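You operate a simulated robot arm through the tools that you are given. There is no shell and no other tool. Be economical: measure what you need, move in short steps, check, and stop when the job is done.

Carry out the task below with a simulated robot arm. There is one attempt and no reset: what you move stays moved.

Task
Shut the yellow knob and set the oiler to the job card's number.
Fine: tip the amber bottle back to reach the oiler knob, stand it up again and let the oil rise. Where these are worked on the way, their far stop is far enough and under half their travel is too little: amber bottle.
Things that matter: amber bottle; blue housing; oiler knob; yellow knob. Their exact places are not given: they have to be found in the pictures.

It is judged by the outcome, as a careful person would: the job done as asked, and still so three seconds after it is handed in. It fails if anything else is knocked over, pushed out of place, dropped, spilled or broken.

Robot
A 7-joint arm with a two-finger gripper, on a carriage that runs on a rail from [0, -1.716] to [0, 0.064] (x, y) and turns from -119 to 213 degrees about z. Base frame: it is fixed where the carriage stands at the start and does not move with it; the origin is on the floor, on the carriage's upright axis, x ahead of it, y to its left, z up. Units: m, degrees, N and s.
With the tool pointing down near the work surface it reaches from about 0.28 to 0.76 m from the robot's upright axis, wherever it stands. Its first joint turns from -166.0 to 166.0 degrees. Places, roughly: amber bottle [0.7, -0.1, 1.1]; blue housing [0.7, 0, 1]; oiler knob [0.7, -0.1, 1]; yellow knob [0.6, 0, 1]. Payload 2.45 kg.
Tool frame: the origin (TCP) is the grasp point; the fingertips stand 0.023 m ahead of it; z points along the fingers, y is the line along which they close. Largest opening 0.072 m; the body of the gripper starts 0.04 m behind the TCP.
Orientation is that of the tool frame in the base frame, as a unit quaternion [x, y, z, w]. With the fingers straight down and closing along the base's y, the tool's x points along the base's -x, its y along +y and its z along -z.

Tools
- The arm moves only by the tool send_rows. Its argument "plan" is a list of rows, each an object of numbers (a shift or turn left out is 0, a gripper value left out holds the last): "x", "y", "z": the shift along the tool's x, y, z in units of 50 mm (1.0 is 50 mm); "ax", "ay", "az": the turn, a rotation vector about the tool's x, y, z in units of 8 degrees (1.0 is 8 degrees); "claw": the finger opening in m, from 0 to 0.072. In form: [{"x": .., "y": .., "z": .., "ax": .., "ay": .., "az": .., "claw": ..}, ...]. A call has 1 to 20 rows; each row shifts and turns the commanded pose from where the row before left it, along the tool's axes as they then stand. A call with a number of a shift or a turn outside -1 to 1 is refused whole. A row lasts 0.2 s, in which the tool goes at most 0.05 m and 8.6 degrees; a call with a longer step from one row to the next is refused whole, and so is a gripper value outside its range. Where a pose cannot be reached the arm comes as near as it can. A force on the tool above 90 N (or 10 N above the force at the start of the call, whichever is more), or a blocked arm, ends the call early, and 0.2 s more pass. The fingers move at their own pace (about 0.072 m/s each) and stop on an object; they squeeze with about 27 N. The grip force told is the motor's: it shows also when the fingers shut on nothing. Time passes only in rows, and 0.2 s behind the last, so rows that do not move let the fingers close. It gives the time, the measured TCP pose, the force on the tool (base axes), the opening and the grip force at its end, in the units of the frame above (readings bear some noise), with the torque about the TCP (base axes, N m) and any sound that the robot's microphone picked up, and new pictures: "views" is both (left out), scene, wrist or none.
- Cameras (640 x 400 px; columns grow to the right, rows downward): "scene" is now at [0.0258, 0.159, 1.5383]; the picture's right is [-0.30, -0.95, 0.00], its down [-0.51, 0.16, -0.84] and it looks along [0.80, -0.26, -0.54] (base axes); focal length 283 px, centre (320, 200). "wrist" rides on the gripper at [0.078, 0.017, -0.066] in the tool frame; the picture's right is [-0.22, 0.98, 0.00], its down [-0.56, -0.12, -0.82] and it looks along [-0.80, -0.18, 0.57] (tool axes); focal length 234 px, centre (320, 200).
- slide_trunk(by): slides the trunk up (or, below 0, down) by that many m; the arm and the scene camera ride with it, the base frame stays. It gives what a move gives, with no picture.
- roll_base(legs): drives the robot by 1 to 6 legs, each [ahead, left, turn to the left] in m, m and degrees, along the robot's own axes; the way and the turn of a leg run together, so that a leg with both is an arc; at most 1.5 m and 180 degrees a leg. The arm and the cameras ride along, it lands a little off, and it stops where it bumps. It keeps to its track: a leg is cut to what the track allows. It gives what a move gives, and a new picture of the scene camera.
- head_to(pan, tilt): turns the head with the scene camera to pan (to the left, within 155 degrees either way) and tilt (down, from -29 to 69), counted from straight ahead of the robot. It gives what a move gives, and a new picture of the scene camera.
- locate(camera, pixels): for up to 12 pixels [column, row] of the newest picture of that camera ("zoom" is the newest enlarged one), the place [x, y, z] in the base frame of the surface seen there, good to about 0.002 m. The clock stands still meanwhile.
- enlarge(camera, box): a new picture of the part [left, top, right, bottom] of that camera's present view, enlarged. The clock stands still meanwhile.
- finish_job(): hands the job in; it is judged then, once.

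Work in short steps. Measure before you move; look again where a grasp or a placing could have gone wrong, and mend it. You have 80 turns and 260 pictures in all, those below and enlarged ones among them. Open the gripper and draw the arm clear of the work before you hand the job in, unless the task says otherwise; then end with one line.

The tools are called after ">>>" as name(argument=value, ...) on one line, values as JSON. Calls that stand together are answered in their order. send_rows: Moves the arm, as the interface text tells. Its arguments: {"type":"object","properties":{"plan":{"type":"array","items":{"type":"object","properties":{"x":{"type":"number"},"y":{"type":"number"},"z":{"type":"number"},"ax":{"type":"number"},"ay":{"type":"number"},"az":{"type":"number"},"claw":{"type":"number"}}}},"views":{"type":"string","enum":["both","scene","wrist","none"]}},"required":["plan"]} The other tools are called the same way: slide_trunk (by) slides the trunk up or down; roll_base (legs) drives the base; head_to (pan, tilt) turns the head that bears the scene camera; locate (camera, pixels) gives the place of the surface under pixels of a picture; enlarge (camera, box) takes an enlarged picture of a part of a camera's view; finish_job () hands the job in.

At the start:

```text
t: 0.0
eef_pos: [0.3735, -0.138, 1.3129]
tool_rot: [0.0, 1.0, 0.0, 0.002]
contact_force: [-0.1, -0.2, -0.5]
wrist_torque: [0.01, 0.03, 0.0]
finger_gap: 0.072
finger_force: 0.1
trunk travel left (down, up): [-0.525, 0.065]
robot x, y, heading: [0.0015, -0.0006, -0.3]
head pan, tilt: [-17.7, 32.5]
```

scene: 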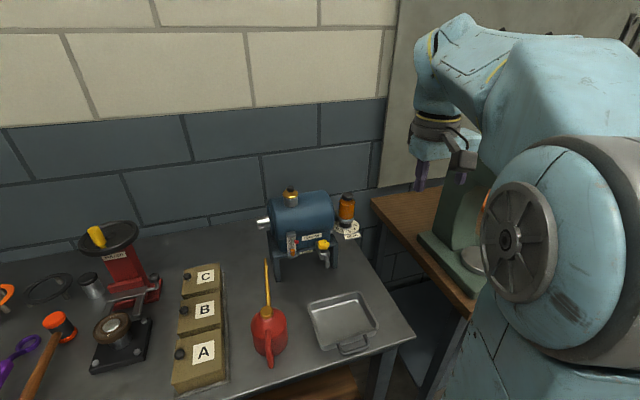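
wrist: 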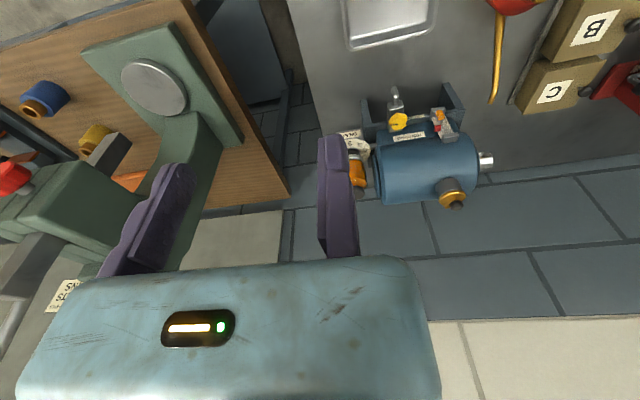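

The blue housing sits around scene (305,220), amber bottle (346,208), yellow knob (324,245). I enlarge both views to see details.

>>> enlarge(camera="scene", box=[250, 180, 378, 260])

>>> enlarge(camera="wrist", box=[320, 80, 512, 200])

>>> locate(camera="scene", pixels=[[346, 208], [347, 196], [324, 243], [300, 215], [293, 245], [345, 228], [313, 238], [325, 258], [265, 223], [355, 230], [350, 290]])

```text
5.00 times, centred on (314, 220) of scene
```

zoom: 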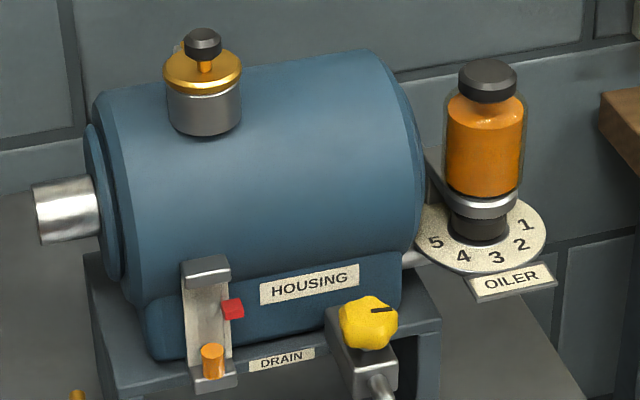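

```text
3.33 times, centred on (416, 140) of wrist
```

zoom: 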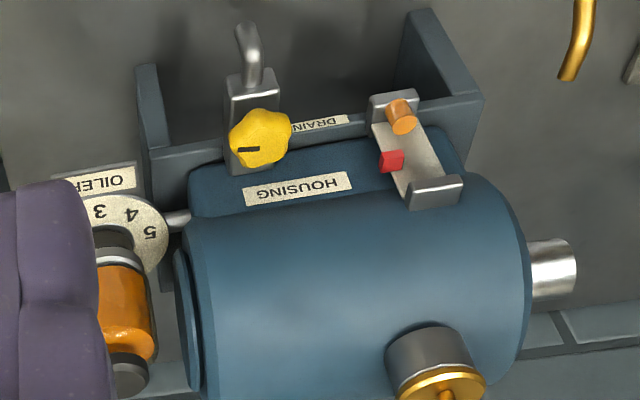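

```text
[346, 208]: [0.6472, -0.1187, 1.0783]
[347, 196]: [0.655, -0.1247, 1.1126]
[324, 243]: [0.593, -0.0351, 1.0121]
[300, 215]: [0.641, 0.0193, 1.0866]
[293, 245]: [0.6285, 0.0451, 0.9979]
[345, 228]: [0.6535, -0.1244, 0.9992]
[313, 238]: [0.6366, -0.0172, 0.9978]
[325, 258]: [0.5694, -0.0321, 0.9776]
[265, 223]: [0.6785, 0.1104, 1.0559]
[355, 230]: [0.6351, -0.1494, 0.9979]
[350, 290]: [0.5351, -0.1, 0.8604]
```

The job card isn't visible yet; I look around with the head, and enlarge the paper at the wrist picture's (60,295).

>>> enlarge(camera="wrist", box=[0, 240, 160, 340])

>>> head_to(pan=35, tilt=25)

>>> head_to(pan=-80, tilt=25)

>>> head_to(pan=-10, tilt=-5)

```text
4.00 times, centred on (80, 290) of wrist
```

zoom: 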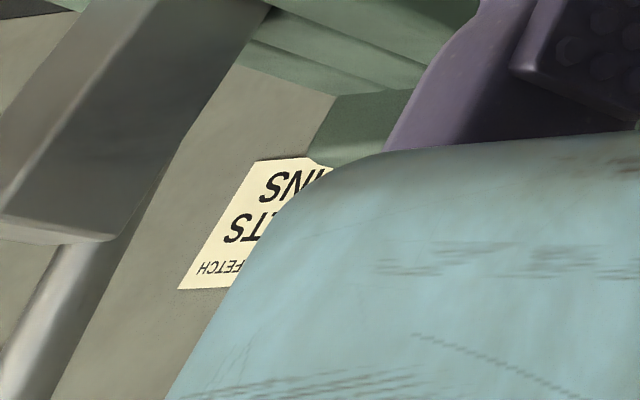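

```text
t: 1.2
eef_pos: [0.3725, -0.1377, 1.3138]
tool_rot: [0.002, 1.0, 0.0, 0.001]
contact_force: [-0.4, 0.5, 0.3]
wrist_torque: [0.0, -0.03, -0.02]
finger_gap: 0.0719
finger_force: 0.1
trunk travel left (down, up): [-0.525, 0.065]
robot x, y, heading: [-0.0013, 0.0008, 0.0]
head pan, tilt: [35.0, 25.0]
```

scene: 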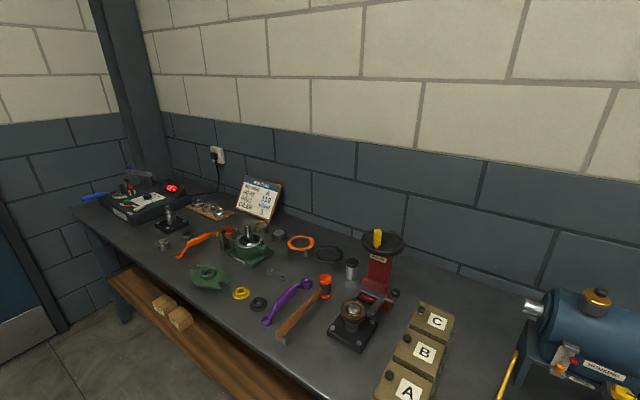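

```text
t: 3.1
eef_pos: [0.372, -0.137, 1.3129]
tool_rot: [0.001, 1.0, 0.0, 0.001]
contact_force: [-1.0, -1.2, -0.9]
wrist_torque: [0.0, 0.03, -0.01]
finger_gap: 0.072
finger_force: 0.1
trunk travel left (down, up): [-0.525, 0.065]
robot x, y, heading: [0.0015, -0.0, 0.3]
head pan, tilt: [-80.0, 25.0]
```

scene: 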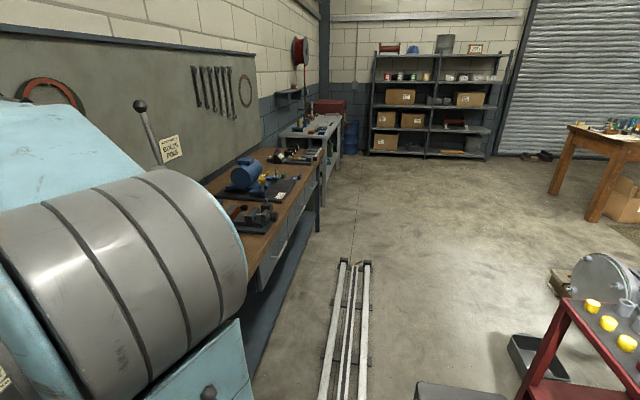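

```text
t: 4.6
eef_pos: [0.3727, -0.1354, 1.3142]
tool_rot: [0.0, 1.0, 0.0, 0.0]
contact_force: [0.0, -0.2, -0.2]
wrist_torque: [0.01, 0.03, 0.03]
finger_gap: 0.072
finger_force: 0.1
trunk travel left (down, up): [-0.525, 0.065]
robot x, y, heading: [-0.0029, 0.0003, -0.1]
head pan, tilt: [-10.0, -5.0]
```

scene: 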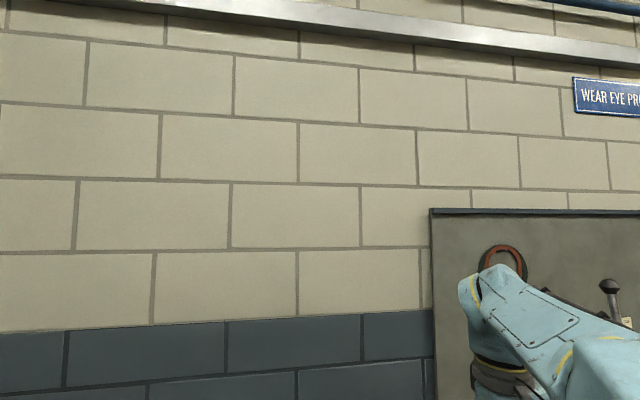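

The job card is on the bench, left, at (258,198) of the pan‑35 view. I turn back there and enlarge it.

>>> head_to(pan=40, tilt=25)

>>> enlarge(camera="scene", box=[252, 170, 332, 220])

>>> head_to(pan=-10, tilt=38)

```text
t: 5.7
eef_pos: [0.3737, -0.1382, 1.3129]
tool_rot: [0.001, 1.0, 0.0, 0.0]
contact_force: [-0.8, -0.4, 0.1]
wrist_torque: [-0.02, -0.02, -0.03]
finger_gap: 0.0722
finger_force: 0.1
trunk travel left (down, up): [-0.525, 0.065]
robot x, y, heading: [-0.0008, 0.0012, 0.1]
head pan, tilt: [40.0, 25.0]
```

scene: 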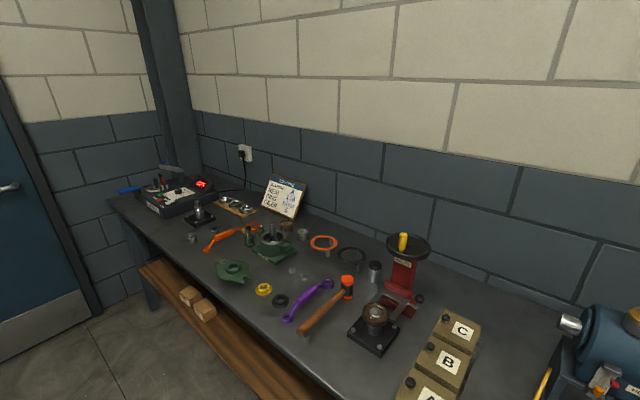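

```text
8.00 times, centred on (292, 195) of scene
```

zoom: 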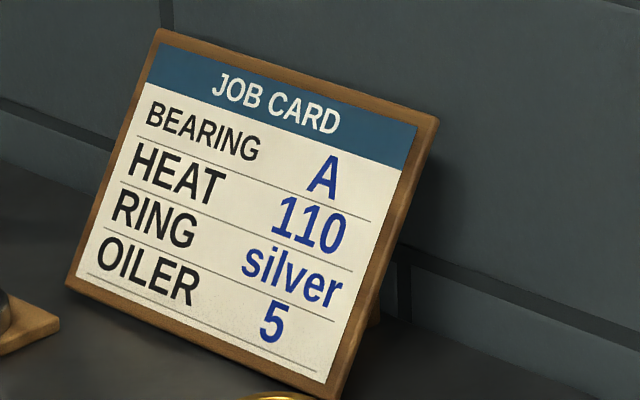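

```text
t: 6.9
eef_pos: [0.3733, -0.1368, 1.3137]
tool_rot: [0.002, 1.0, 0.001, 0.002]
contact_force: [-0.5, -0.4, 0.0]
wrist_torque: [-0.01, -0.05, 0.0]
finger_gap: 0.0718
finger_force: 0.0
trunk travel left (down, up): [-0.525, 0.065]
robot x, y, heading: [-0.0003, 0.0019, -0.2]
head pan, tilt: [-10.0, 38.0]
```

scene: 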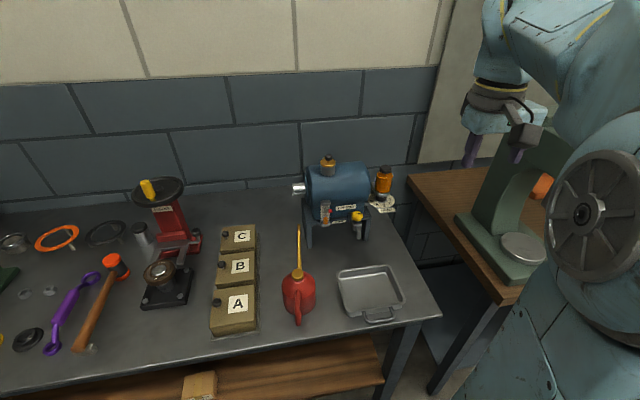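

The card says OILER 5. Now I measure the oiler, the bottle and the knob closely in an enlarged view.

>>> enlarge(camera="scene", box=[340, 160, 404, 200])

>>> enlarge(camera="scene", box=[340, 180, 420, 230])

```text
10.00 times, centred on (372, 180) of scene
```

zoom: 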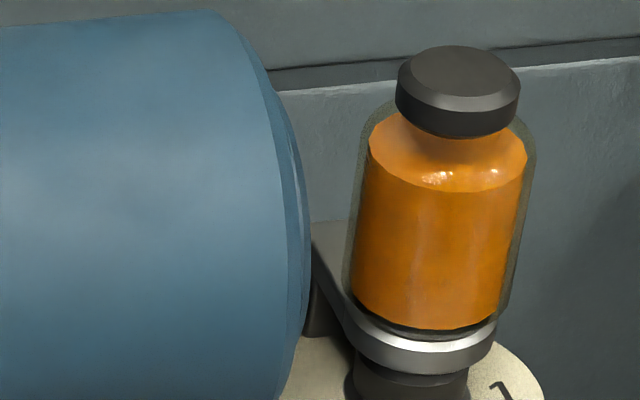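

```text
8.00 times, centred on (380, 205) of scene
```

zoom: 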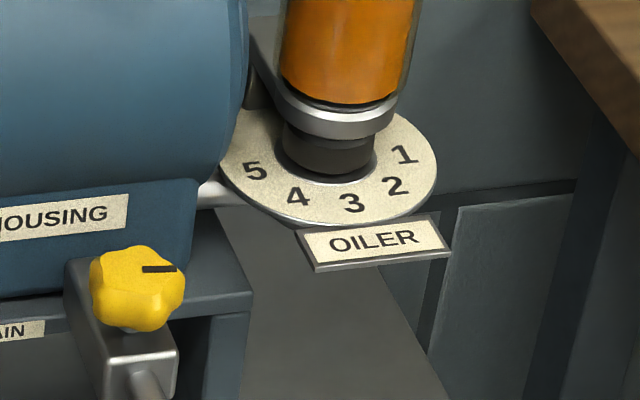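

The dial (1–5) is around the black knob beneath the bottle; the bottle's ring is hinged at the back. I locate these points.

>>> locate(camera="zoom", pixels=[[330, 150], [330, 120], [345, 60], [256, 170], [297, 197], [350, 203], [396, 185], [405, 153], [330, 180], [135, 290], [157, 269], [95, 290]])

>>> enlarge(camera="scene", box=[340, 160, 404, 200])

>>> locate(camera="zoom", pixels=[[460, 65], [460, 105], [403, 90], [518, 95], [440, 250], [420, 350], [325, 300], [325, 240], [350, 240], [520, 240], [290, 260]])

```text
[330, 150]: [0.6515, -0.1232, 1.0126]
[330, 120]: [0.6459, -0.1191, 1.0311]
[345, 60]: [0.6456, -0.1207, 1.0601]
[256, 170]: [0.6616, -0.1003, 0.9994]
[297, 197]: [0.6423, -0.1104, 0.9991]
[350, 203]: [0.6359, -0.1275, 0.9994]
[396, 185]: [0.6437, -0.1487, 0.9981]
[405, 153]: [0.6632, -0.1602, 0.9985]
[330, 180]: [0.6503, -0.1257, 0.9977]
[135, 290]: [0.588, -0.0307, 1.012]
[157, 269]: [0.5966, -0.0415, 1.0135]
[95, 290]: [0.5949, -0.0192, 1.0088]
```

```text
10.00 times, centred on (372, 180) of scene
```

zoom: 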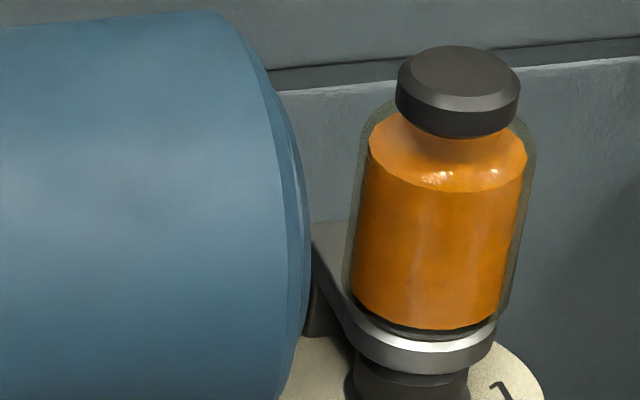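

```text
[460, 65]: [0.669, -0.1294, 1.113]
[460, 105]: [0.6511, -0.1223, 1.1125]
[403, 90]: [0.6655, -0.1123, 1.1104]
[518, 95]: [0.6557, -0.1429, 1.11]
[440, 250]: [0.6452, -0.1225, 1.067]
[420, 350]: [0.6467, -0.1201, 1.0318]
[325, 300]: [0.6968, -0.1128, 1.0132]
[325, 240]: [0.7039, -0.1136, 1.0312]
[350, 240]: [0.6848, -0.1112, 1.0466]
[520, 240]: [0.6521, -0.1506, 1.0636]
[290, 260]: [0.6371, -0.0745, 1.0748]
```

I bring the wrist camera nearer, above and in front of the work, to see knob, pointer and hinge.

>>> send_rows(plan=[{"x": -0.385, "y": 0.29, "z": 0.67}, {"x": -0.385, "y": 0.29, "z": 0.67}, {"x": -0.385, "y": 0.29, "z": 0.67}, {"x": -0.385, "y": 0.29, "z": 0.67}, {}])

>>> enlarge(camera="wrist", box=[160, 50, 480, 250])

>>> enlarge(camera="scene", box=[300, 140, 428, 220])

```text
t: 8.1
eef_pos: [0.4487, -0.0773, 1.1793]
tool_rot: [0.001, 1.0, 0.001, 0.0]
contact_force: [-0.3, 0.0, 1.1]
wrist_torque: [0.0, 0.0, -0.03]
finger_gap: 0.072
finger_force: 0.1
trunk travel left (down, up): [-0.525, 0.065]
robot x, y, heading: [-0.0031, -0.0006, -0.1]
head pan, tilt: [-10.0, 38.0]
```

scene: 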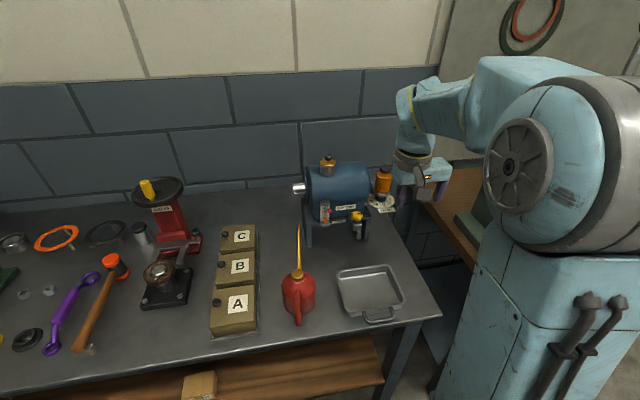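
wrist: 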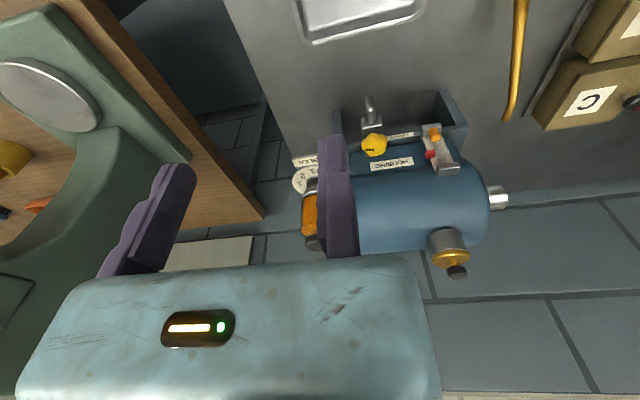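

```text
2.00 times, centred on (320, 150) of wrist
```

zoom: 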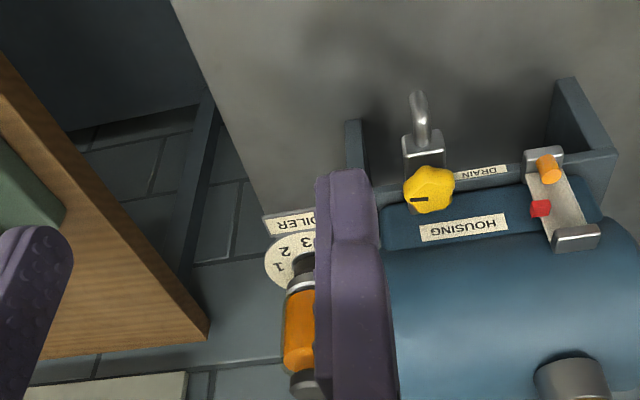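

```text
5.00 times, centred on (364, 180) of scene
```

zoom: 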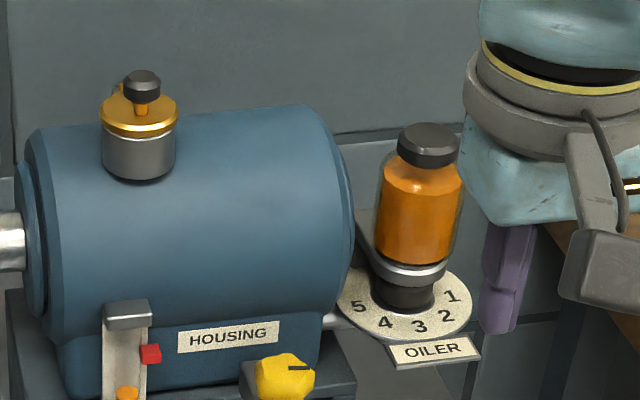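

I shift the tool to -y so the bottle appears between the fingers.

>>> send_rows(plan=[{"x": -0.3, "y": -0.7, "z": 0.3}, {"x": -0.3, "y": -0.7, "z": 0.3}, {}], views="wrist")

>>> enlarge(camera="wrist", box=[200, 50, 520, 250])

>>> enlarge(camera="wrist", box=[360, 80, 488, 160])

```text
t: 8.9
eef_pos: [0.4807, -0.1488, 1.1488]
tool_rot: [0.0, 1.0, 0.0, 0.001]
contact_force: [-0.6, -0.7, -1.6]
wrist_torque: [0.05, 0.05, 0.02]
finger_gap: 0.0721
finger_force: 0.1
trunk travel left (down, up): [-0.525, 0.065]
robot x, y, heading: [-0.0016, 0.0024, 0.0]
head pan, tilt: [-10.0, 38.0]
```

wrist: 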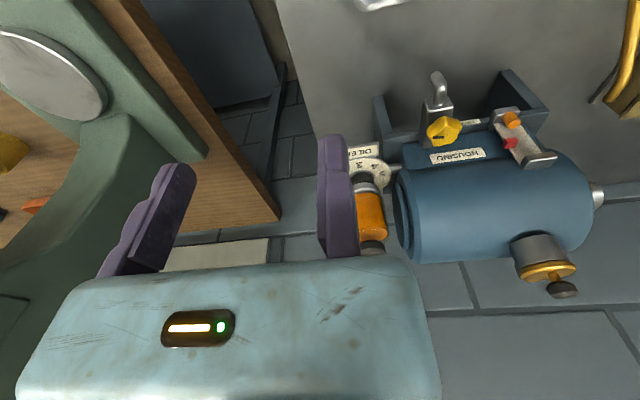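

```text
2.00 times, centred on (360, 150) of wrist
```

zoom: 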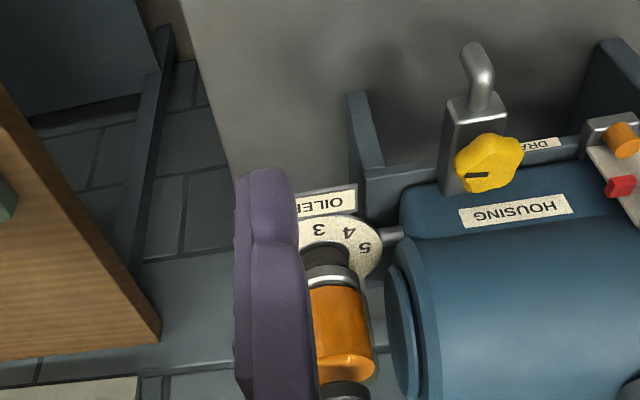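

```text
5.00 times, centred on (424, 120) of wrist
```

zoom: 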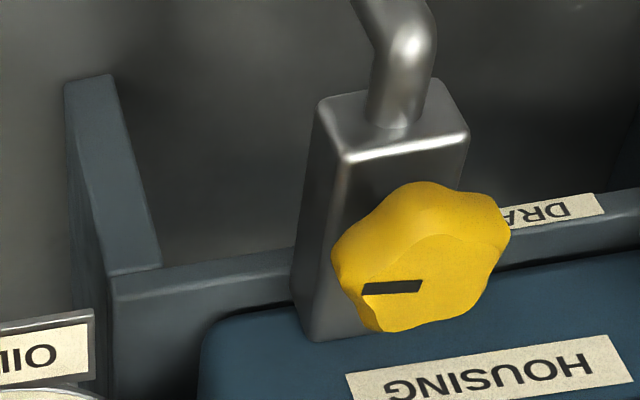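

The knob sits on a valve block with vertical axis, pointer toward -y. I measure the knob's edges.

>>> locate(camera="zoom", pixels=[[365, 289], [420, 287], [340, 270], [500, 240], [430, 195], [380, 325], [470, 300], [420, 270], [390, 165], [345, 200], [320, 250], [400, 60]])

>>> locate(camera="wrist", pixels=[[398, 215], [390, 195], [408, 230], [365, 178], [372, 245], [385, 166], [388, 173], [375, 210]])

```text
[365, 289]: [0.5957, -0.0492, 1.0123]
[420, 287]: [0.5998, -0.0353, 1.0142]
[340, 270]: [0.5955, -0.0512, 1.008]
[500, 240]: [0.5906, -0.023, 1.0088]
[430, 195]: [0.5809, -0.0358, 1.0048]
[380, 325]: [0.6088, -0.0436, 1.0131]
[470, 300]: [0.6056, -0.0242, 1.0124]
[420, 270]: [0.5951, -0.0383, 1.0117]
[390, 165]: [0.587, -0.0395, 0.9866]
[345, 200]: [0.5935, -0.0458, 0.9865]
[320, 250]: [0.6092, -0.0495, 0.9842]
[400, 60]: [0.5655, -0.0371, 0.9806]
```

```text
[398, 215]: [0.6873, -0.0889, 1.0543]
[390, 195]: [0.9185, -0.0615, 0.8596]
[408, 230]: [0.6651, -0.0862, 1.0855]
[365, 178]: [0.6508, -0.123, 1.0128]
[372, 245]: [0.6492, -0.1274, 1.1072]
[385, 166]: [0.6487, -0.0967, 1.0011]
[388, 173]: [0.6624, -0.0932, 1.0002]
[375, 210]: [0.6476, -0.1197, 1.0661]
```

I check the clearance behind the knob: the blue ledge and the housing's front bulge.

>>> locate(camera="zoom", pixels=[[260, 330], [250, 360], [300, 350], [540, 300], [540, 270], [330, 390], [180, 290], [110, 200]])

>>> locate(camera="wrist", pixels=[[440, 168], [440, 172], [440, 180], [440, 190], [440, 205], [440, 225], [440, 250], [415, 175]])

```text
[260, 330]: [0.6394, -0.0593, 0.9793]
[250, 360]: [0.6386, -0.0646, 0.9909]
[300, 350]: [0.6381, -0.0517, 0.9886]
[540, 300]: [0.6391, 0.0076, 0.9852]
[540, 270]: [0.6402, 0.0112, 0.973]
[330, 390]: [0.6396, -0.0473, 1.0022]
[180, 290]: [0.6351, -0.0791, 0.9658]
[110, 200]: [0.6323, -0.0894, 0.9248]
```

```text
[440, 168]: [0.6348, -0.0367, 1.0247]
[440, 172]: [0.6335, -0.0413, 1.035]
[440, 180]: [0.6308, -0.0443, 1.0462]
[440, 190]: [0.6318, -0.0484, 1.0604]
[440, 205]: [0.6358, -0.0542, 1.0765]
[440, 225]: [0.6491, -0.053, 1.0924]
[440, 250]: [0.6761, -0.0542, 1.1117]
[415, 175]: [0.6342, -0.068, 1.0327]
```

Housing front is at x≥0.631, so I use a 30° forward tilt and 45° yaw, staged 8 cm out from the knob, to have room for a 90° clockwise turn.

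>>> send_rows(plan=[{"x": -0.44, "y": 0.425, "z": 0.35}, {"x": -0.44, "y": 0.425, "z": 0.35}, {"x": -0.44, "y": 0.425, "z": 0.35}, {"x": -0.44, "y": 0.425, "z": 0.35}, {"ay": -0.75}, {"ay": -0.75}, {"ay": -0.75}, {"ay": -0.75}, {"ay": -0.75}, {"ax": -0.469, "az": -0.812}, {"ax": -0.469, "az": -0.812}, {"ax": -0.469, "az": -0.812}, {"ax": -0.469, "az": -0.812}, {"ax": -0.469, "az": -0.812}, {"ax": -0.469, "az": -0.812}, {}])

>>> enlarge(camera="scene", box=[300, 140, 428, 220])

```text
t: 12.3
eef_pos: [0.5677, -0.0648, 1.0797]
tool_rot: [-0.37, 0.892, 0.099, 0.24]
contact_force: [-0.1, -0.9, 0.0]
wrist_torque: [-0.02, -0.02, -0.04]
finger_gap: 0.0719
finger_force: 0.1
trunk travel left (down, up): [-0.525, 0.065]
robot x, y, heading: [-0.0029, -0.0019, -0.1]
head pan, tilt: [-10.0, 38.0]
```

scene: 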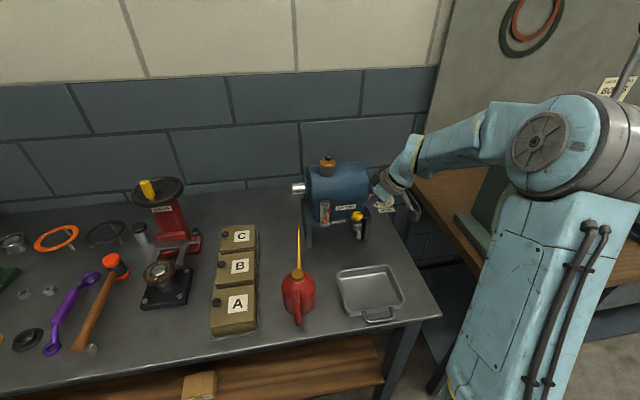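
wrist: 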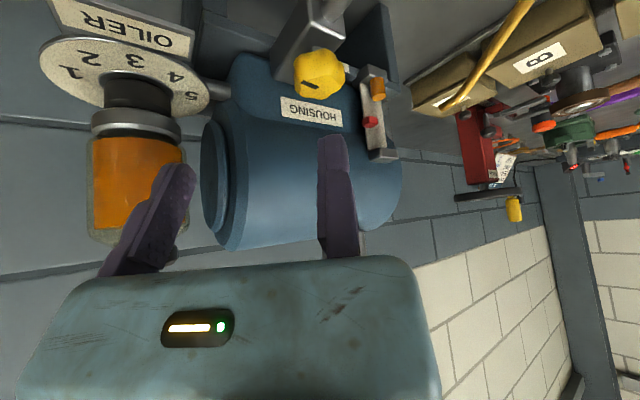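

```text
5.00 times, centred on (364, 180) of scene
```

zoom: 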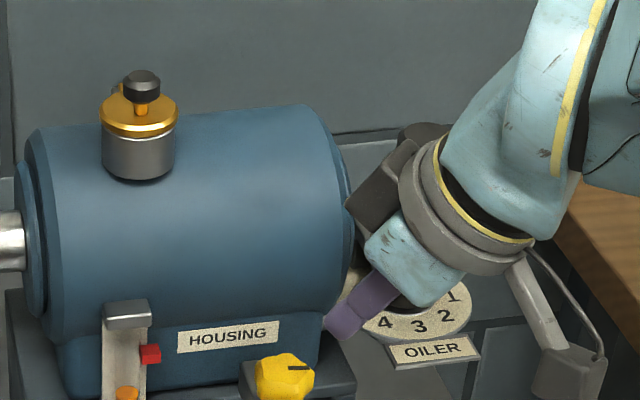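

Pose is as designed. I use this good view for a close look at the oiler, and recheck the knob location.

>>> enlarge(camera="wrist", box=[20, 10, 260, 160])

>>> enlarge(camera="wrist", box=[270, 30, 366, 90])

>>> locate(camera="zoom", pixels=[[170, 290], [500, 310], [330, 150], [330, 410], [230, 340], [290, 360], [420, 250], [470, 370], [210, 150]])

```text
2.67 times, centred on (140, 85) of wrist
```

zoom: 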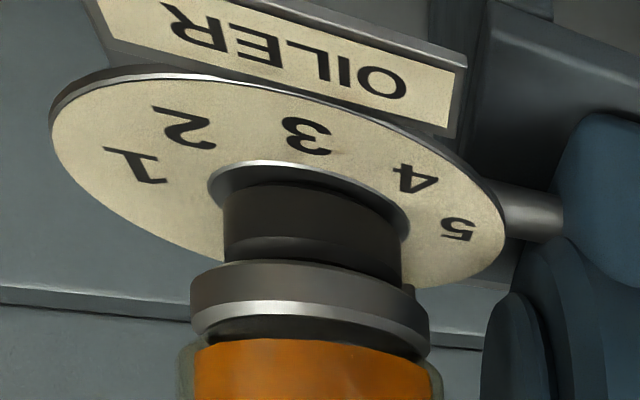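

```text
6.67 times, centred on (318, 60) of wrist
```

zoom: 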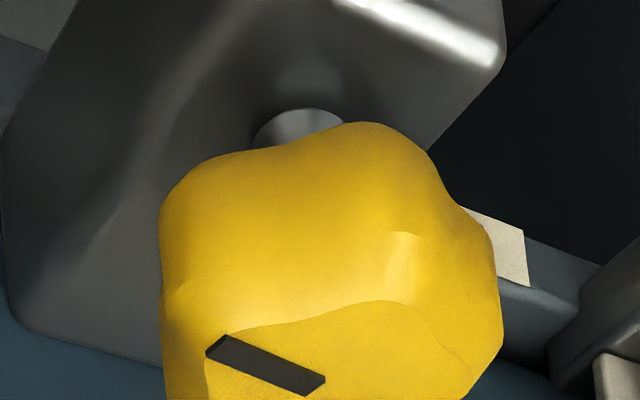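

```text
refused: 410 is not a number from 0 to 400
```

The knob sits on a stem above the block; the ledge limits finger room, so I reduce yaw to 25°, narrow the fingers to 46 mm, and advance to the knob.

>>> send_rows(plan=[{"ax": 0.417, "az": 0.722, "claw": 0.046}, {"ax": 0.417, "az": 0.722}, {"ax": 0.417, "az": 0.722}, {"y": 0.266, "x": 0.03}, {"z": 0.5}, {"z": 0.3}, {}], views="both")

>>> enlarge(camera="scene", box=[320, 170, 400, 220])

```text
t: 13.9
eef_pos: [0.5789, -0.0442, 1.0458]
tool_rot: [-0.208, 0.943, 0.055, 0.254]
contact_force: [-0.1, 0.0, -0.1]
wrist_torque: [-0.04, 0.0, 0.04]
finger_gap: 0.046
finger_force: 0.0
trunk travel left (down, up): [-0.525, 0.065]
robot x, y, heading: [-0.0018, -0.0014, -0.2]
head pan, tilt: [-10.0, 38.0]
```

scene: 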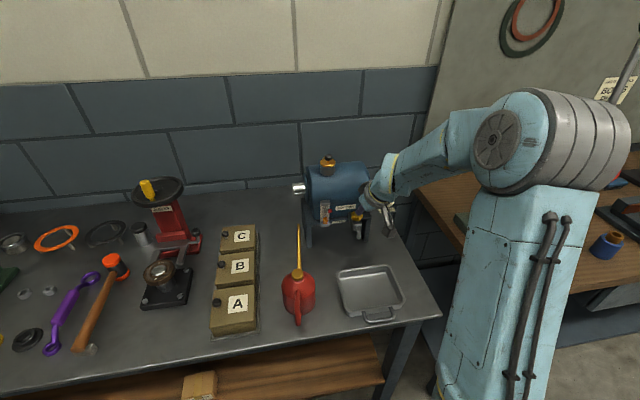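
wrist: 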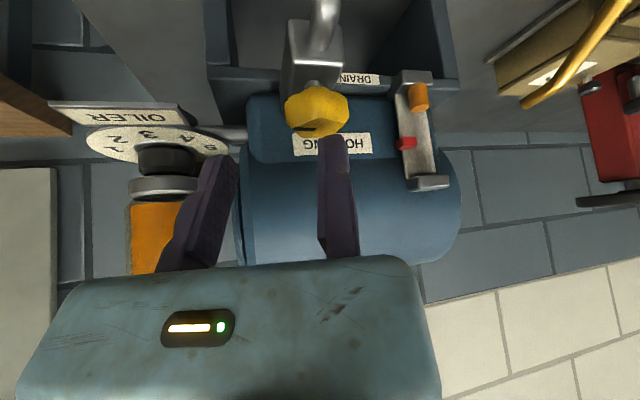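

```text
8.00 times, centred on (360, 195) of scene
```

zoom: 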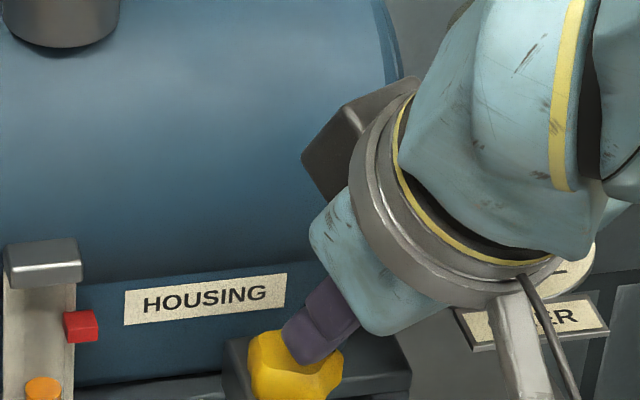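

Fingers' columns look off from my expectation; I locate fingertips and knob in this wrist view to check alignment.

>>> locate(camera="wrist", pixels=[[225, 160], [230, 185], [332, 140], [344, 140], [335, 160], [315, 95], [295, 125], [340, 120], [305, 130]])

>>> enlarge(camera="wrist", box=[200, 70, 392, 190])

```text
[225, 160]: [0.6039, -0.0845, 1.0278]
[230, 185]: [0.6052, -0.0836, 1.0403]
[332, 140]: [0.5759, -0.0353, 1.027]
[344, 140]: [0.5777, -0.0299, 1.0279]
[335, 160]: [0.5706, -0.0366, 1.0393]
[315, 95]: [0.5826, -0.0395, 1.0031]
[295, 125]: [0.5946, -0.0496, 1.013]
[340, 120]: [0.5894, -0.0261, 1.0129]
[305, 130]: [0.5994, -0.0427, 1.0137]
```

```text
3.33 times, centred on (296, 130) of wrist
```

zoom: 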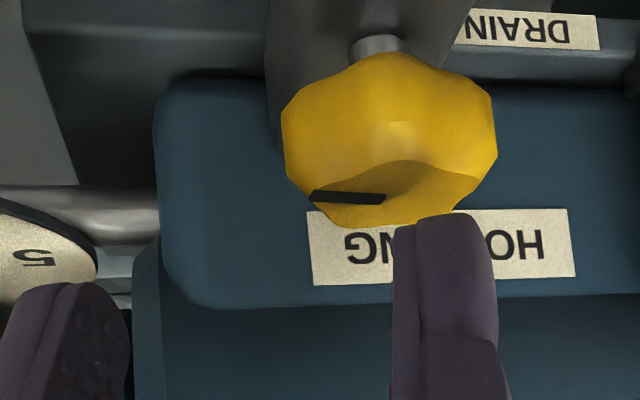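

Midpoint of fingertips seems ~2 cm off in -y against the reported TCP. I cross-check with the scene camera.

>>> enlarge(camera="scene", box=[336, 190, 384, 220])

>>> locate(camera="zoom", pixels=[[320, 240], [220, 260], [150, 260], [250, 270], [300, 190], [90, 250], [180, 300], [255, 140]])

```text
13.33 times, centred on (360, 205) of scene
```

zoom: 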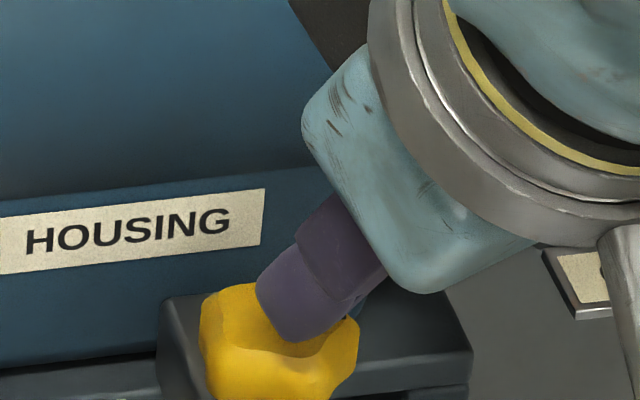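

```text
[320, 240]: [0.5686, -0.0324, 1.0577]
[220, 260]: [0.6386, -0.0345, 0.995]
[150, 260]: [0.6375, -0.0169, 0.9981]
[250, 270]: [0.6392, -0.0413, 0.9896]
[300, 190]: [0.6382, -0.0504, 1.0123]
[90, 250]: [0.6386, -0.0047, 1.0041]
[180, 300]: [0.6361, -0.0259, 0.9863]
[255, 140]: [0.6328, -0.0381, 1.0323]
```

It seems the right finger (tool +y) does not move with opening: its tip stayed at column ~335 for 72 mm and 46 mm. I test by closing to 20 mm in the air.

>>> send_rows(plan=[{"z": -0.3, "claw": 0.02}, {}, {}], views="wrist")

>>> locate(camera="wrist", pixels=[[335, 145], [343, 145], [275, 160], [280, 160], [290, 165], [265, 165], [335, 175]])

```text
t: 14.7
eef_pos: [0.5732, -0.0475, 1.0569]
tool_rot: [-0.208, 0.943, 0.055, 0.253]
contact_force: [-0.1, 0.4, -0.3]
wrist_torque: [0.04, -0.03, 0.01]
finger_gap: 0.0196
finger_force: 0.0
trunk travel left (down, up): [-0.525, 0.065]
robot x, y, heading: [0.0003, -0.0021, 0.1]
head pan, tilt: [-10.0, 38.0]
```

wrist: 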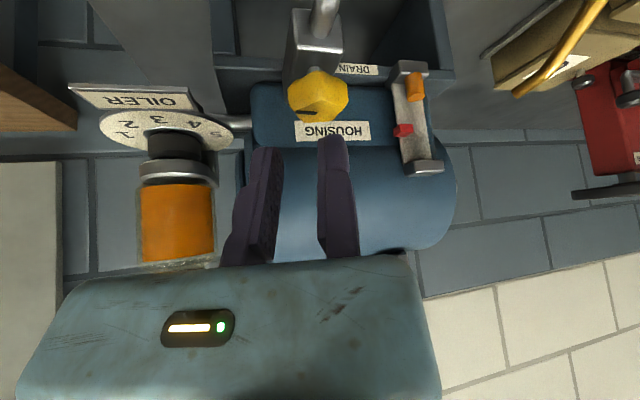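

```text
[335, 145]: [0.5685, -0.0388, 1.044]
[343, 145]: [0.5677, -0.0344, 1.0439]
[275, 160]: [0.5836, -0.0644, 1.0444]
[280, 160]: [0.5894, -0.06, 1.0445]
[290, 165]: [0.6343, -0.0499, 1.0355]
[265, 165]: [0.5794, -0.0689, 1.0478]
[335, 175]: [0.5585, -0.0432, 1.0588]
```

Confirmed: the tool +y finger is stuck near tool y≈+0.002; only the other finger moves. I'll place the fixed pad beside the knob's +y side, opening the moving one to 46 mm, and go down.

>>> send_rows(plan=[{"x": 0.068, "y": 0.344, "claw": 0.046}, {}, {"z": 0.4}, {"z": 0.4}, {"z": 0.2}, {}], views="wrist")

>>> enlarge(camera="wrist", box=[200, 70, 392, 190])

>>> enlarge(camera="scene", box=[336, 190, 384, 220])

```text
t: 16.1
eef_pos: [0.5839, -0.0217, 1.0105]
tool_rot: [-0.209, 0.943, 0.056, 0.254]
contact_force: [0.5, 0.1, -0.3]
wrist_torque: [0.01, -0.03, 0.0]
finger_gap: 0.0459
finger_force: 0.0
trunk travel left (down, up): [-0.525, 0.065]
robot x, y, heading: [0.0018, -0.0012, 0.2]
head pan, tilt: [-10.0, 38.0]
```

wrist: 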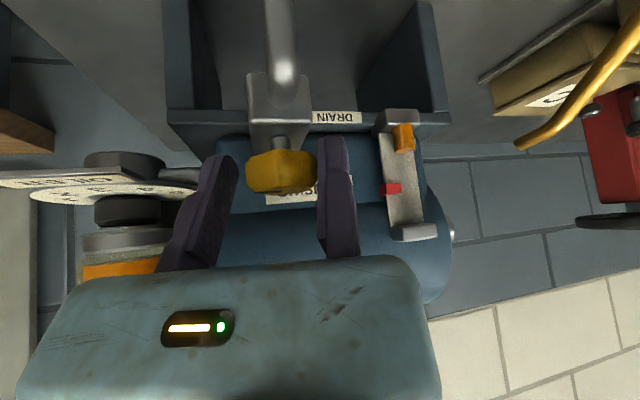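

```text
3.33 times, centred on (296, 130) of wrist
```

zoom: 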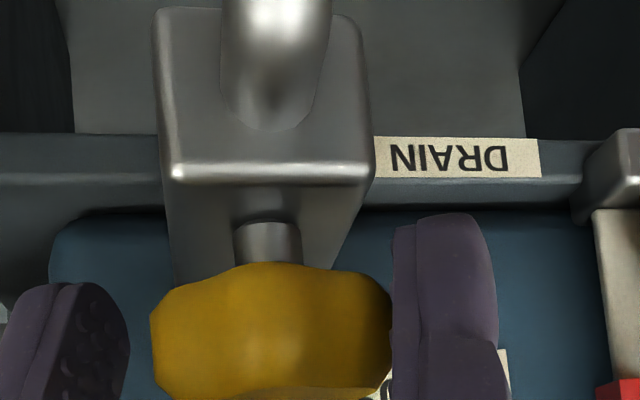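

```text
13.33 times, centred on (360, 205) of scene
```

zoom: 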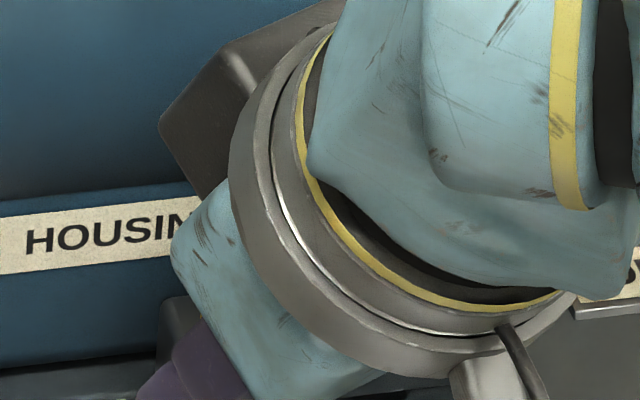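

The knob lies between the pads with the fixed one nearly touching. I close on it.

>>> send_rows(plan=[{"claw": 0.0}, {}, {}], views="wrist")

```text
t: 16.9
eef_pos: [0.5858, -0.025, 1.0109]
tool_rot: [-0.208, 0.943, 0.055, 0.254]
contact_force: [7.6, -12.6, -0.6]
wrist_torque: [-0.15, -0.16, -0.05]
finger_gap: 0.0316
finger_force: 45.2
trunk travel left (down, up): [-0.525, 0.065]
robot x, y, heading: [-0.004, 0.0007, 0.2]
head pan, tilt: [-10.0, 38.0]
```

wrist: 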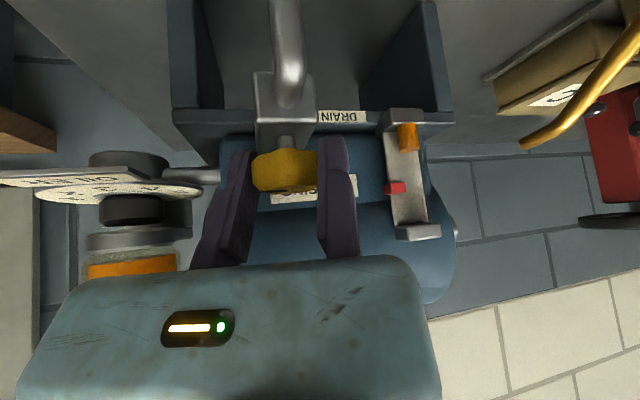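

Gripped at 31.6 mm with a side load of ~15 N. I relieve by 3 mm and turn clockwise (from above) 32° about the knob's axis.

>>> send_rows(plan=[{"y": -0.06}, {"x": -0.038, "y": -0.003, "z": 0.022, "ax": 0.5, "az": 0.866}, {"x": -0.038, "y": -0.003, "z": 0.022, "ax": 0.5, "az": 0.866}, {"x": -0.038, "y": -0.003, "z": 0.022, "ax": 0.5, "az": 0.866}, {"x": -0.038, "y": -0.003, "z": 0.022, "ax": 0.5, "az": 0.866}, {}], views="wrist")

```text
t: 18.3
eef_pos: [0.5929, -0.0202, 1.0128]
tool_rot: [0.058, 0.964, -0.015, 0.259]
contact_force: [-13.9, 18.2, 5.4]
wrist_torque: [0.12, 1.09, -0.16]
finger_gap: 0.0318
finger_force: 44.8
trunk travel left (down, up): [-0.525, 0.065]
robot x, y, heading: [0.0035, 0.0023, -0.2]
head pan, tilt: [-10.0, 38.0]
```

wrist: 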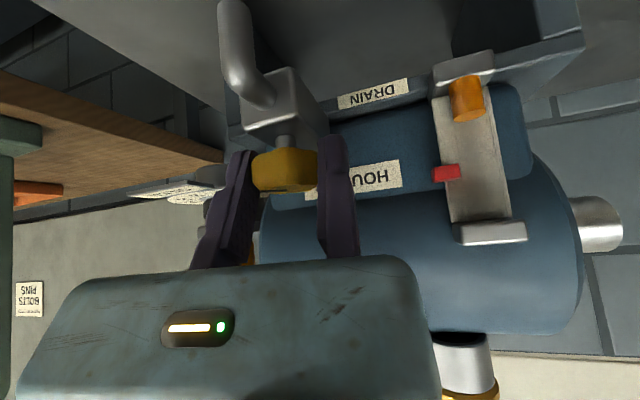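

Turned to yaw -7° with grip unchanged but side loads (-14, 18) N. I re-centre by ~4 mm along the force and continue 32°.

>>> send_rows(plan=[{"x": 0.05, "y": 0.08, "z": -0.03}, {"x": -0.038, "y": -0.003, "z": 0.022, "ax": 0.5, "az": 0.866}, {"x": -0.038, "y": -0.003, "z": 0.022, "ax": 0.5, "az": 0.866}, {}], views="wrist")

>>> enlarge(camera="wrist", box=[200, 70, 392, 190])

```text
t: 19.3
eef_pos: [0.5969, -0.0191, 1.0121]
tool_rot: [0.194, 0.946, -0.053, 0.256]
contact_force: [6.0, 9.6, -0.8]
wrist_torque: [-0.64, -1.38, 0.13]
finger_gap: 0.0313
finger_force: 44.6
trunk travel left (down, up): [-0.525, 0.065]
robot x, y, heading: [0.0026, -0.0008, 0.3]
head pan, tilt: [-10.0, 38.0]
```

wrist: 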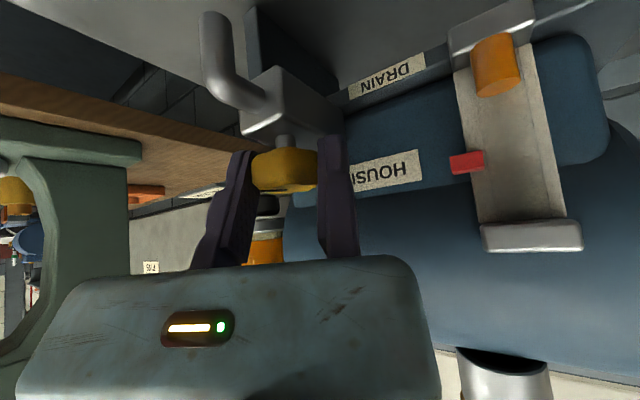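

```text
3.33 times, centred on (296, 130) of wrist
```

zoom: 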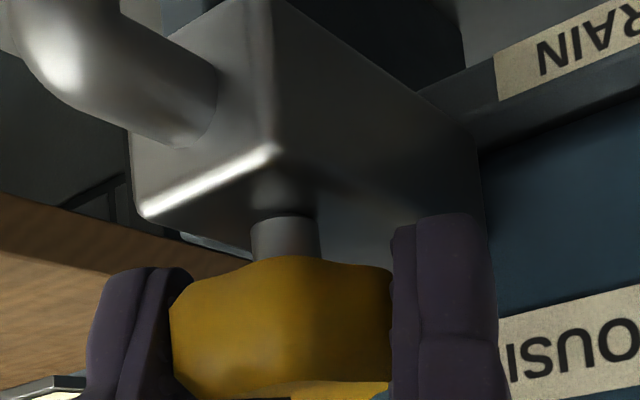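

The knob follows. Before swinging further I check where the oil can's spout tip is.

>>> head_to(pan=-5, tilt=40)

>>> enlarge(camera="scene", box=[280, 120, 440, 220])

```text
t: 20.0
eef_pos: [0.5988, -0.0183, 1.0118]
tool_rot: [0.193, 0.946, -0.052, 0.255]
contact_force: [11.5, 10.7, 1.9]
wrist_torque: [-0.43, -1.19, 0.19]
finger_gap: 0.0317
finger_force: 45.2
trunk travel left (down, up): [-0.525, 0.065]
robot x, y, heading: [-0.0001, -0.0026, 0.2]
head pan, tilt: [-5.0, 40.0]
```

scene: 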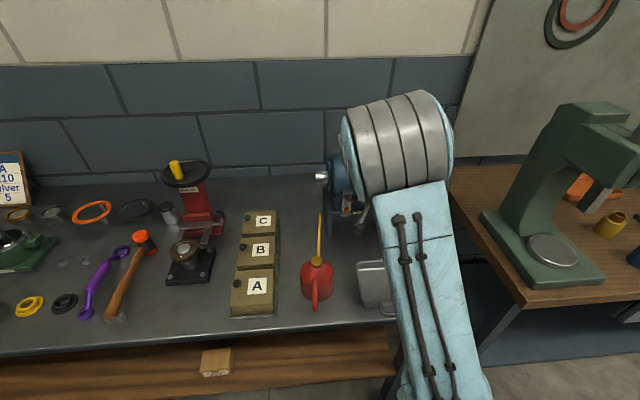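

```text
4.00 times, centred on (360, 170) of scene
```

zoom: 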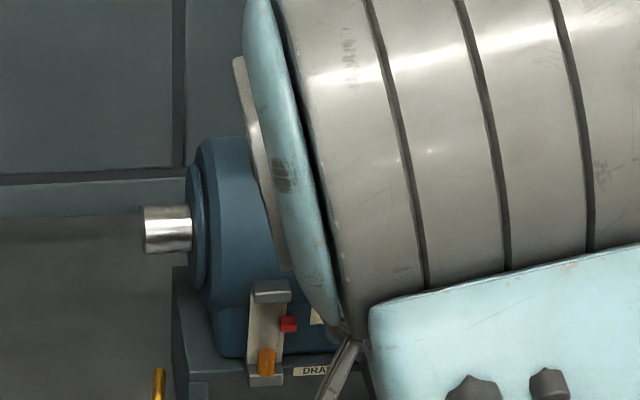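

The spout is below and aside; the way is clear. I continue 24° clockwise with a small re-centering.

>>> send_rows(plan=[{"y": 0.02}, {"x": -0.034, "y": -0.003, "z": 0.02, "ax": 0.5, "az": 0.866}, {"x": -0.034, "y": -0.003, "z": 0.02, "ax": 0.5, "az": 0.866}, {"x": -0.034, "y": -0.003, "z": 0.02, "ax": 0.5, "az": 0.866}, {}], views="wrist")

>>> enlarge(camera="wrist", box=[200, 70, 392, 190])

```text
t: 21.2
eef_pos: [0.6045, -0.0203, 1.0134]
tool_rot: [0.386, 0.885, -0.104, 0.239]
contact_force: [29.9, 20.8, 7.9]
wrist_torque: [-0.37, -0.36, 0.33]
finger_gap: 0.0314
finger_force: 45.2
trunk travel left (down, up): [-0.525, 0.065]
robot x, y, heading: [0.0011, 0.0003, 0.1]
head pan, tilt: [-5.0, 40.0]
```

wrist: 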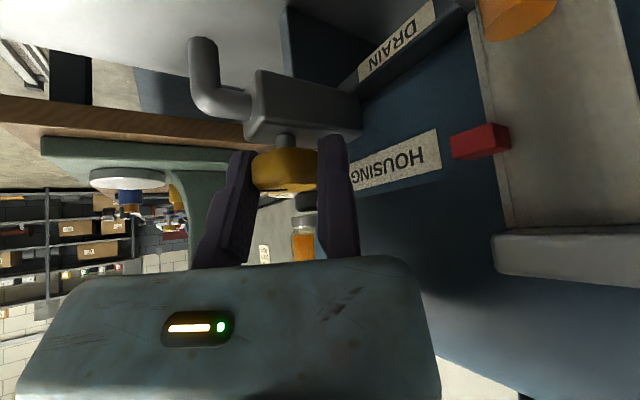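

```text
3.33 times, centred on (296, 130) of wrist
```

zoom: 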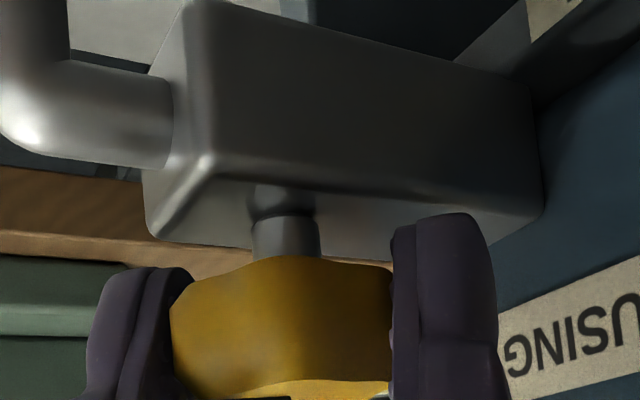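

Total 72° turned, side load 36 N along tool +y. I relieve 4 mm that way and turn another 16°, watching torque.

>>> send_rows(plan=[{"y": 0.08}, {"x": -0.034, "y": -0.003, "z": 0.02, "ax": 0.5, "az": 0.866}, {"x": -0.034, "y": -0.003, "z": 0.02, "ax": 0.5, "az": 0.866}, {}], views="wrist")

>>> enlarge(camera="wrist", box=[200, 70, 392, 190])

```text
t: 22.2
eef_pos: [0.6076, -0.0206, 1.0115]
tool_rot: [0.505, 0.823, -0.135, 0.222]
contact_force: [4.4, 17.6, 3.6]
wrist_torque: [-1.56, -5.88, 2.64]
finger_gap: 0.0308
finger_force: 44.8
trunk travel left (down, up): [-0.525, 0.065]
robot x, y, heading: [0.0011, -0.0013, 0.2]
head pan, tilt: [-5.0, 40.0]
```

wrist: 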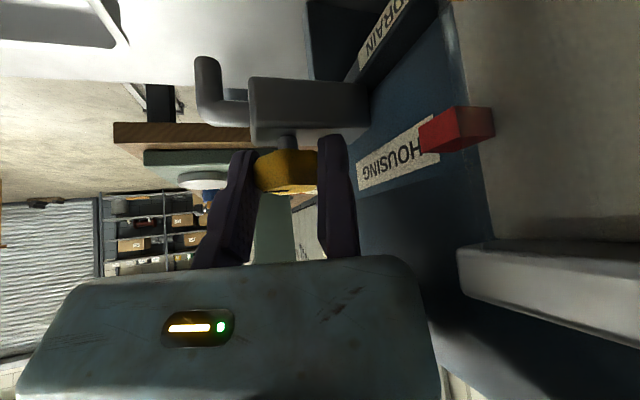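

```text
3.33 times, centred on (296, 130) of wrist
```

zoom: 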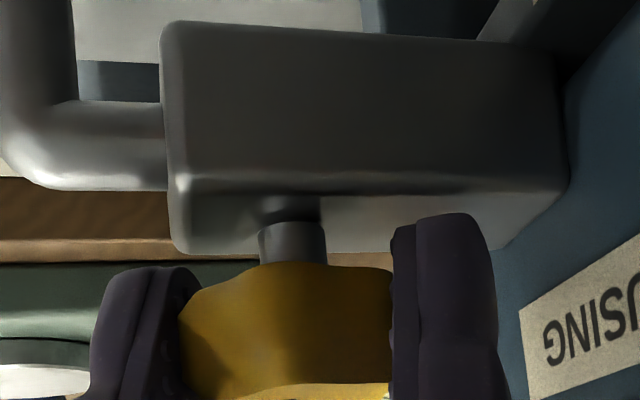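

Torque jumped after 88°: either the stop or the hand touching the housing. I let go, back out along the fingers, and look at the pointer.

>>> send_rows(plan=[{"claw": 0.044}, {}, {"z": -0.4}, {"z": -0.5}, {"z": -0.7}, {"z": -0.7}, {}], views="wrist")

>>> enlarge(camera="wrist", box=[200, 30, 440, 180])

```text
t: 23.0
eef_pos: [0.6048, -0.0141, 1.018]
tool_rot: [0.506, 0.823, -0.135, 0.221]
contact_force: [4.4, 5.9, -0.5]
wrist_torque: [-0.31, 0.19, -0.26]
finger_gap: 0.0437
finger_force: 0.0
trunk travel left (down, up): [-0.525, 0.065]
robot x, y, heading: [0.0023, 0.0008, -0.1]
head pan, tilt: [-5.0, 40.0]
stopped in row 3: the force on the tool passed its limit at 121 N (the readings are from after the stop); the commanded pose is now the measured one
```

wrist: 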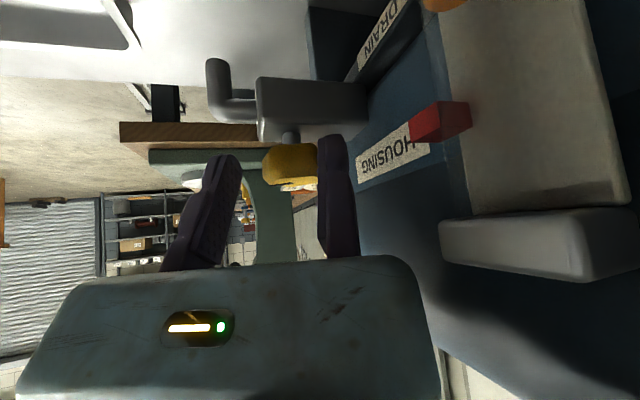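

```text
2.67 times, centred on (320, 105) of wrist
```

zoom: 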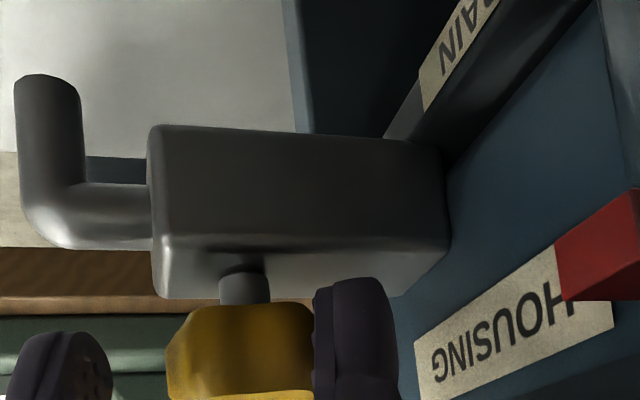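

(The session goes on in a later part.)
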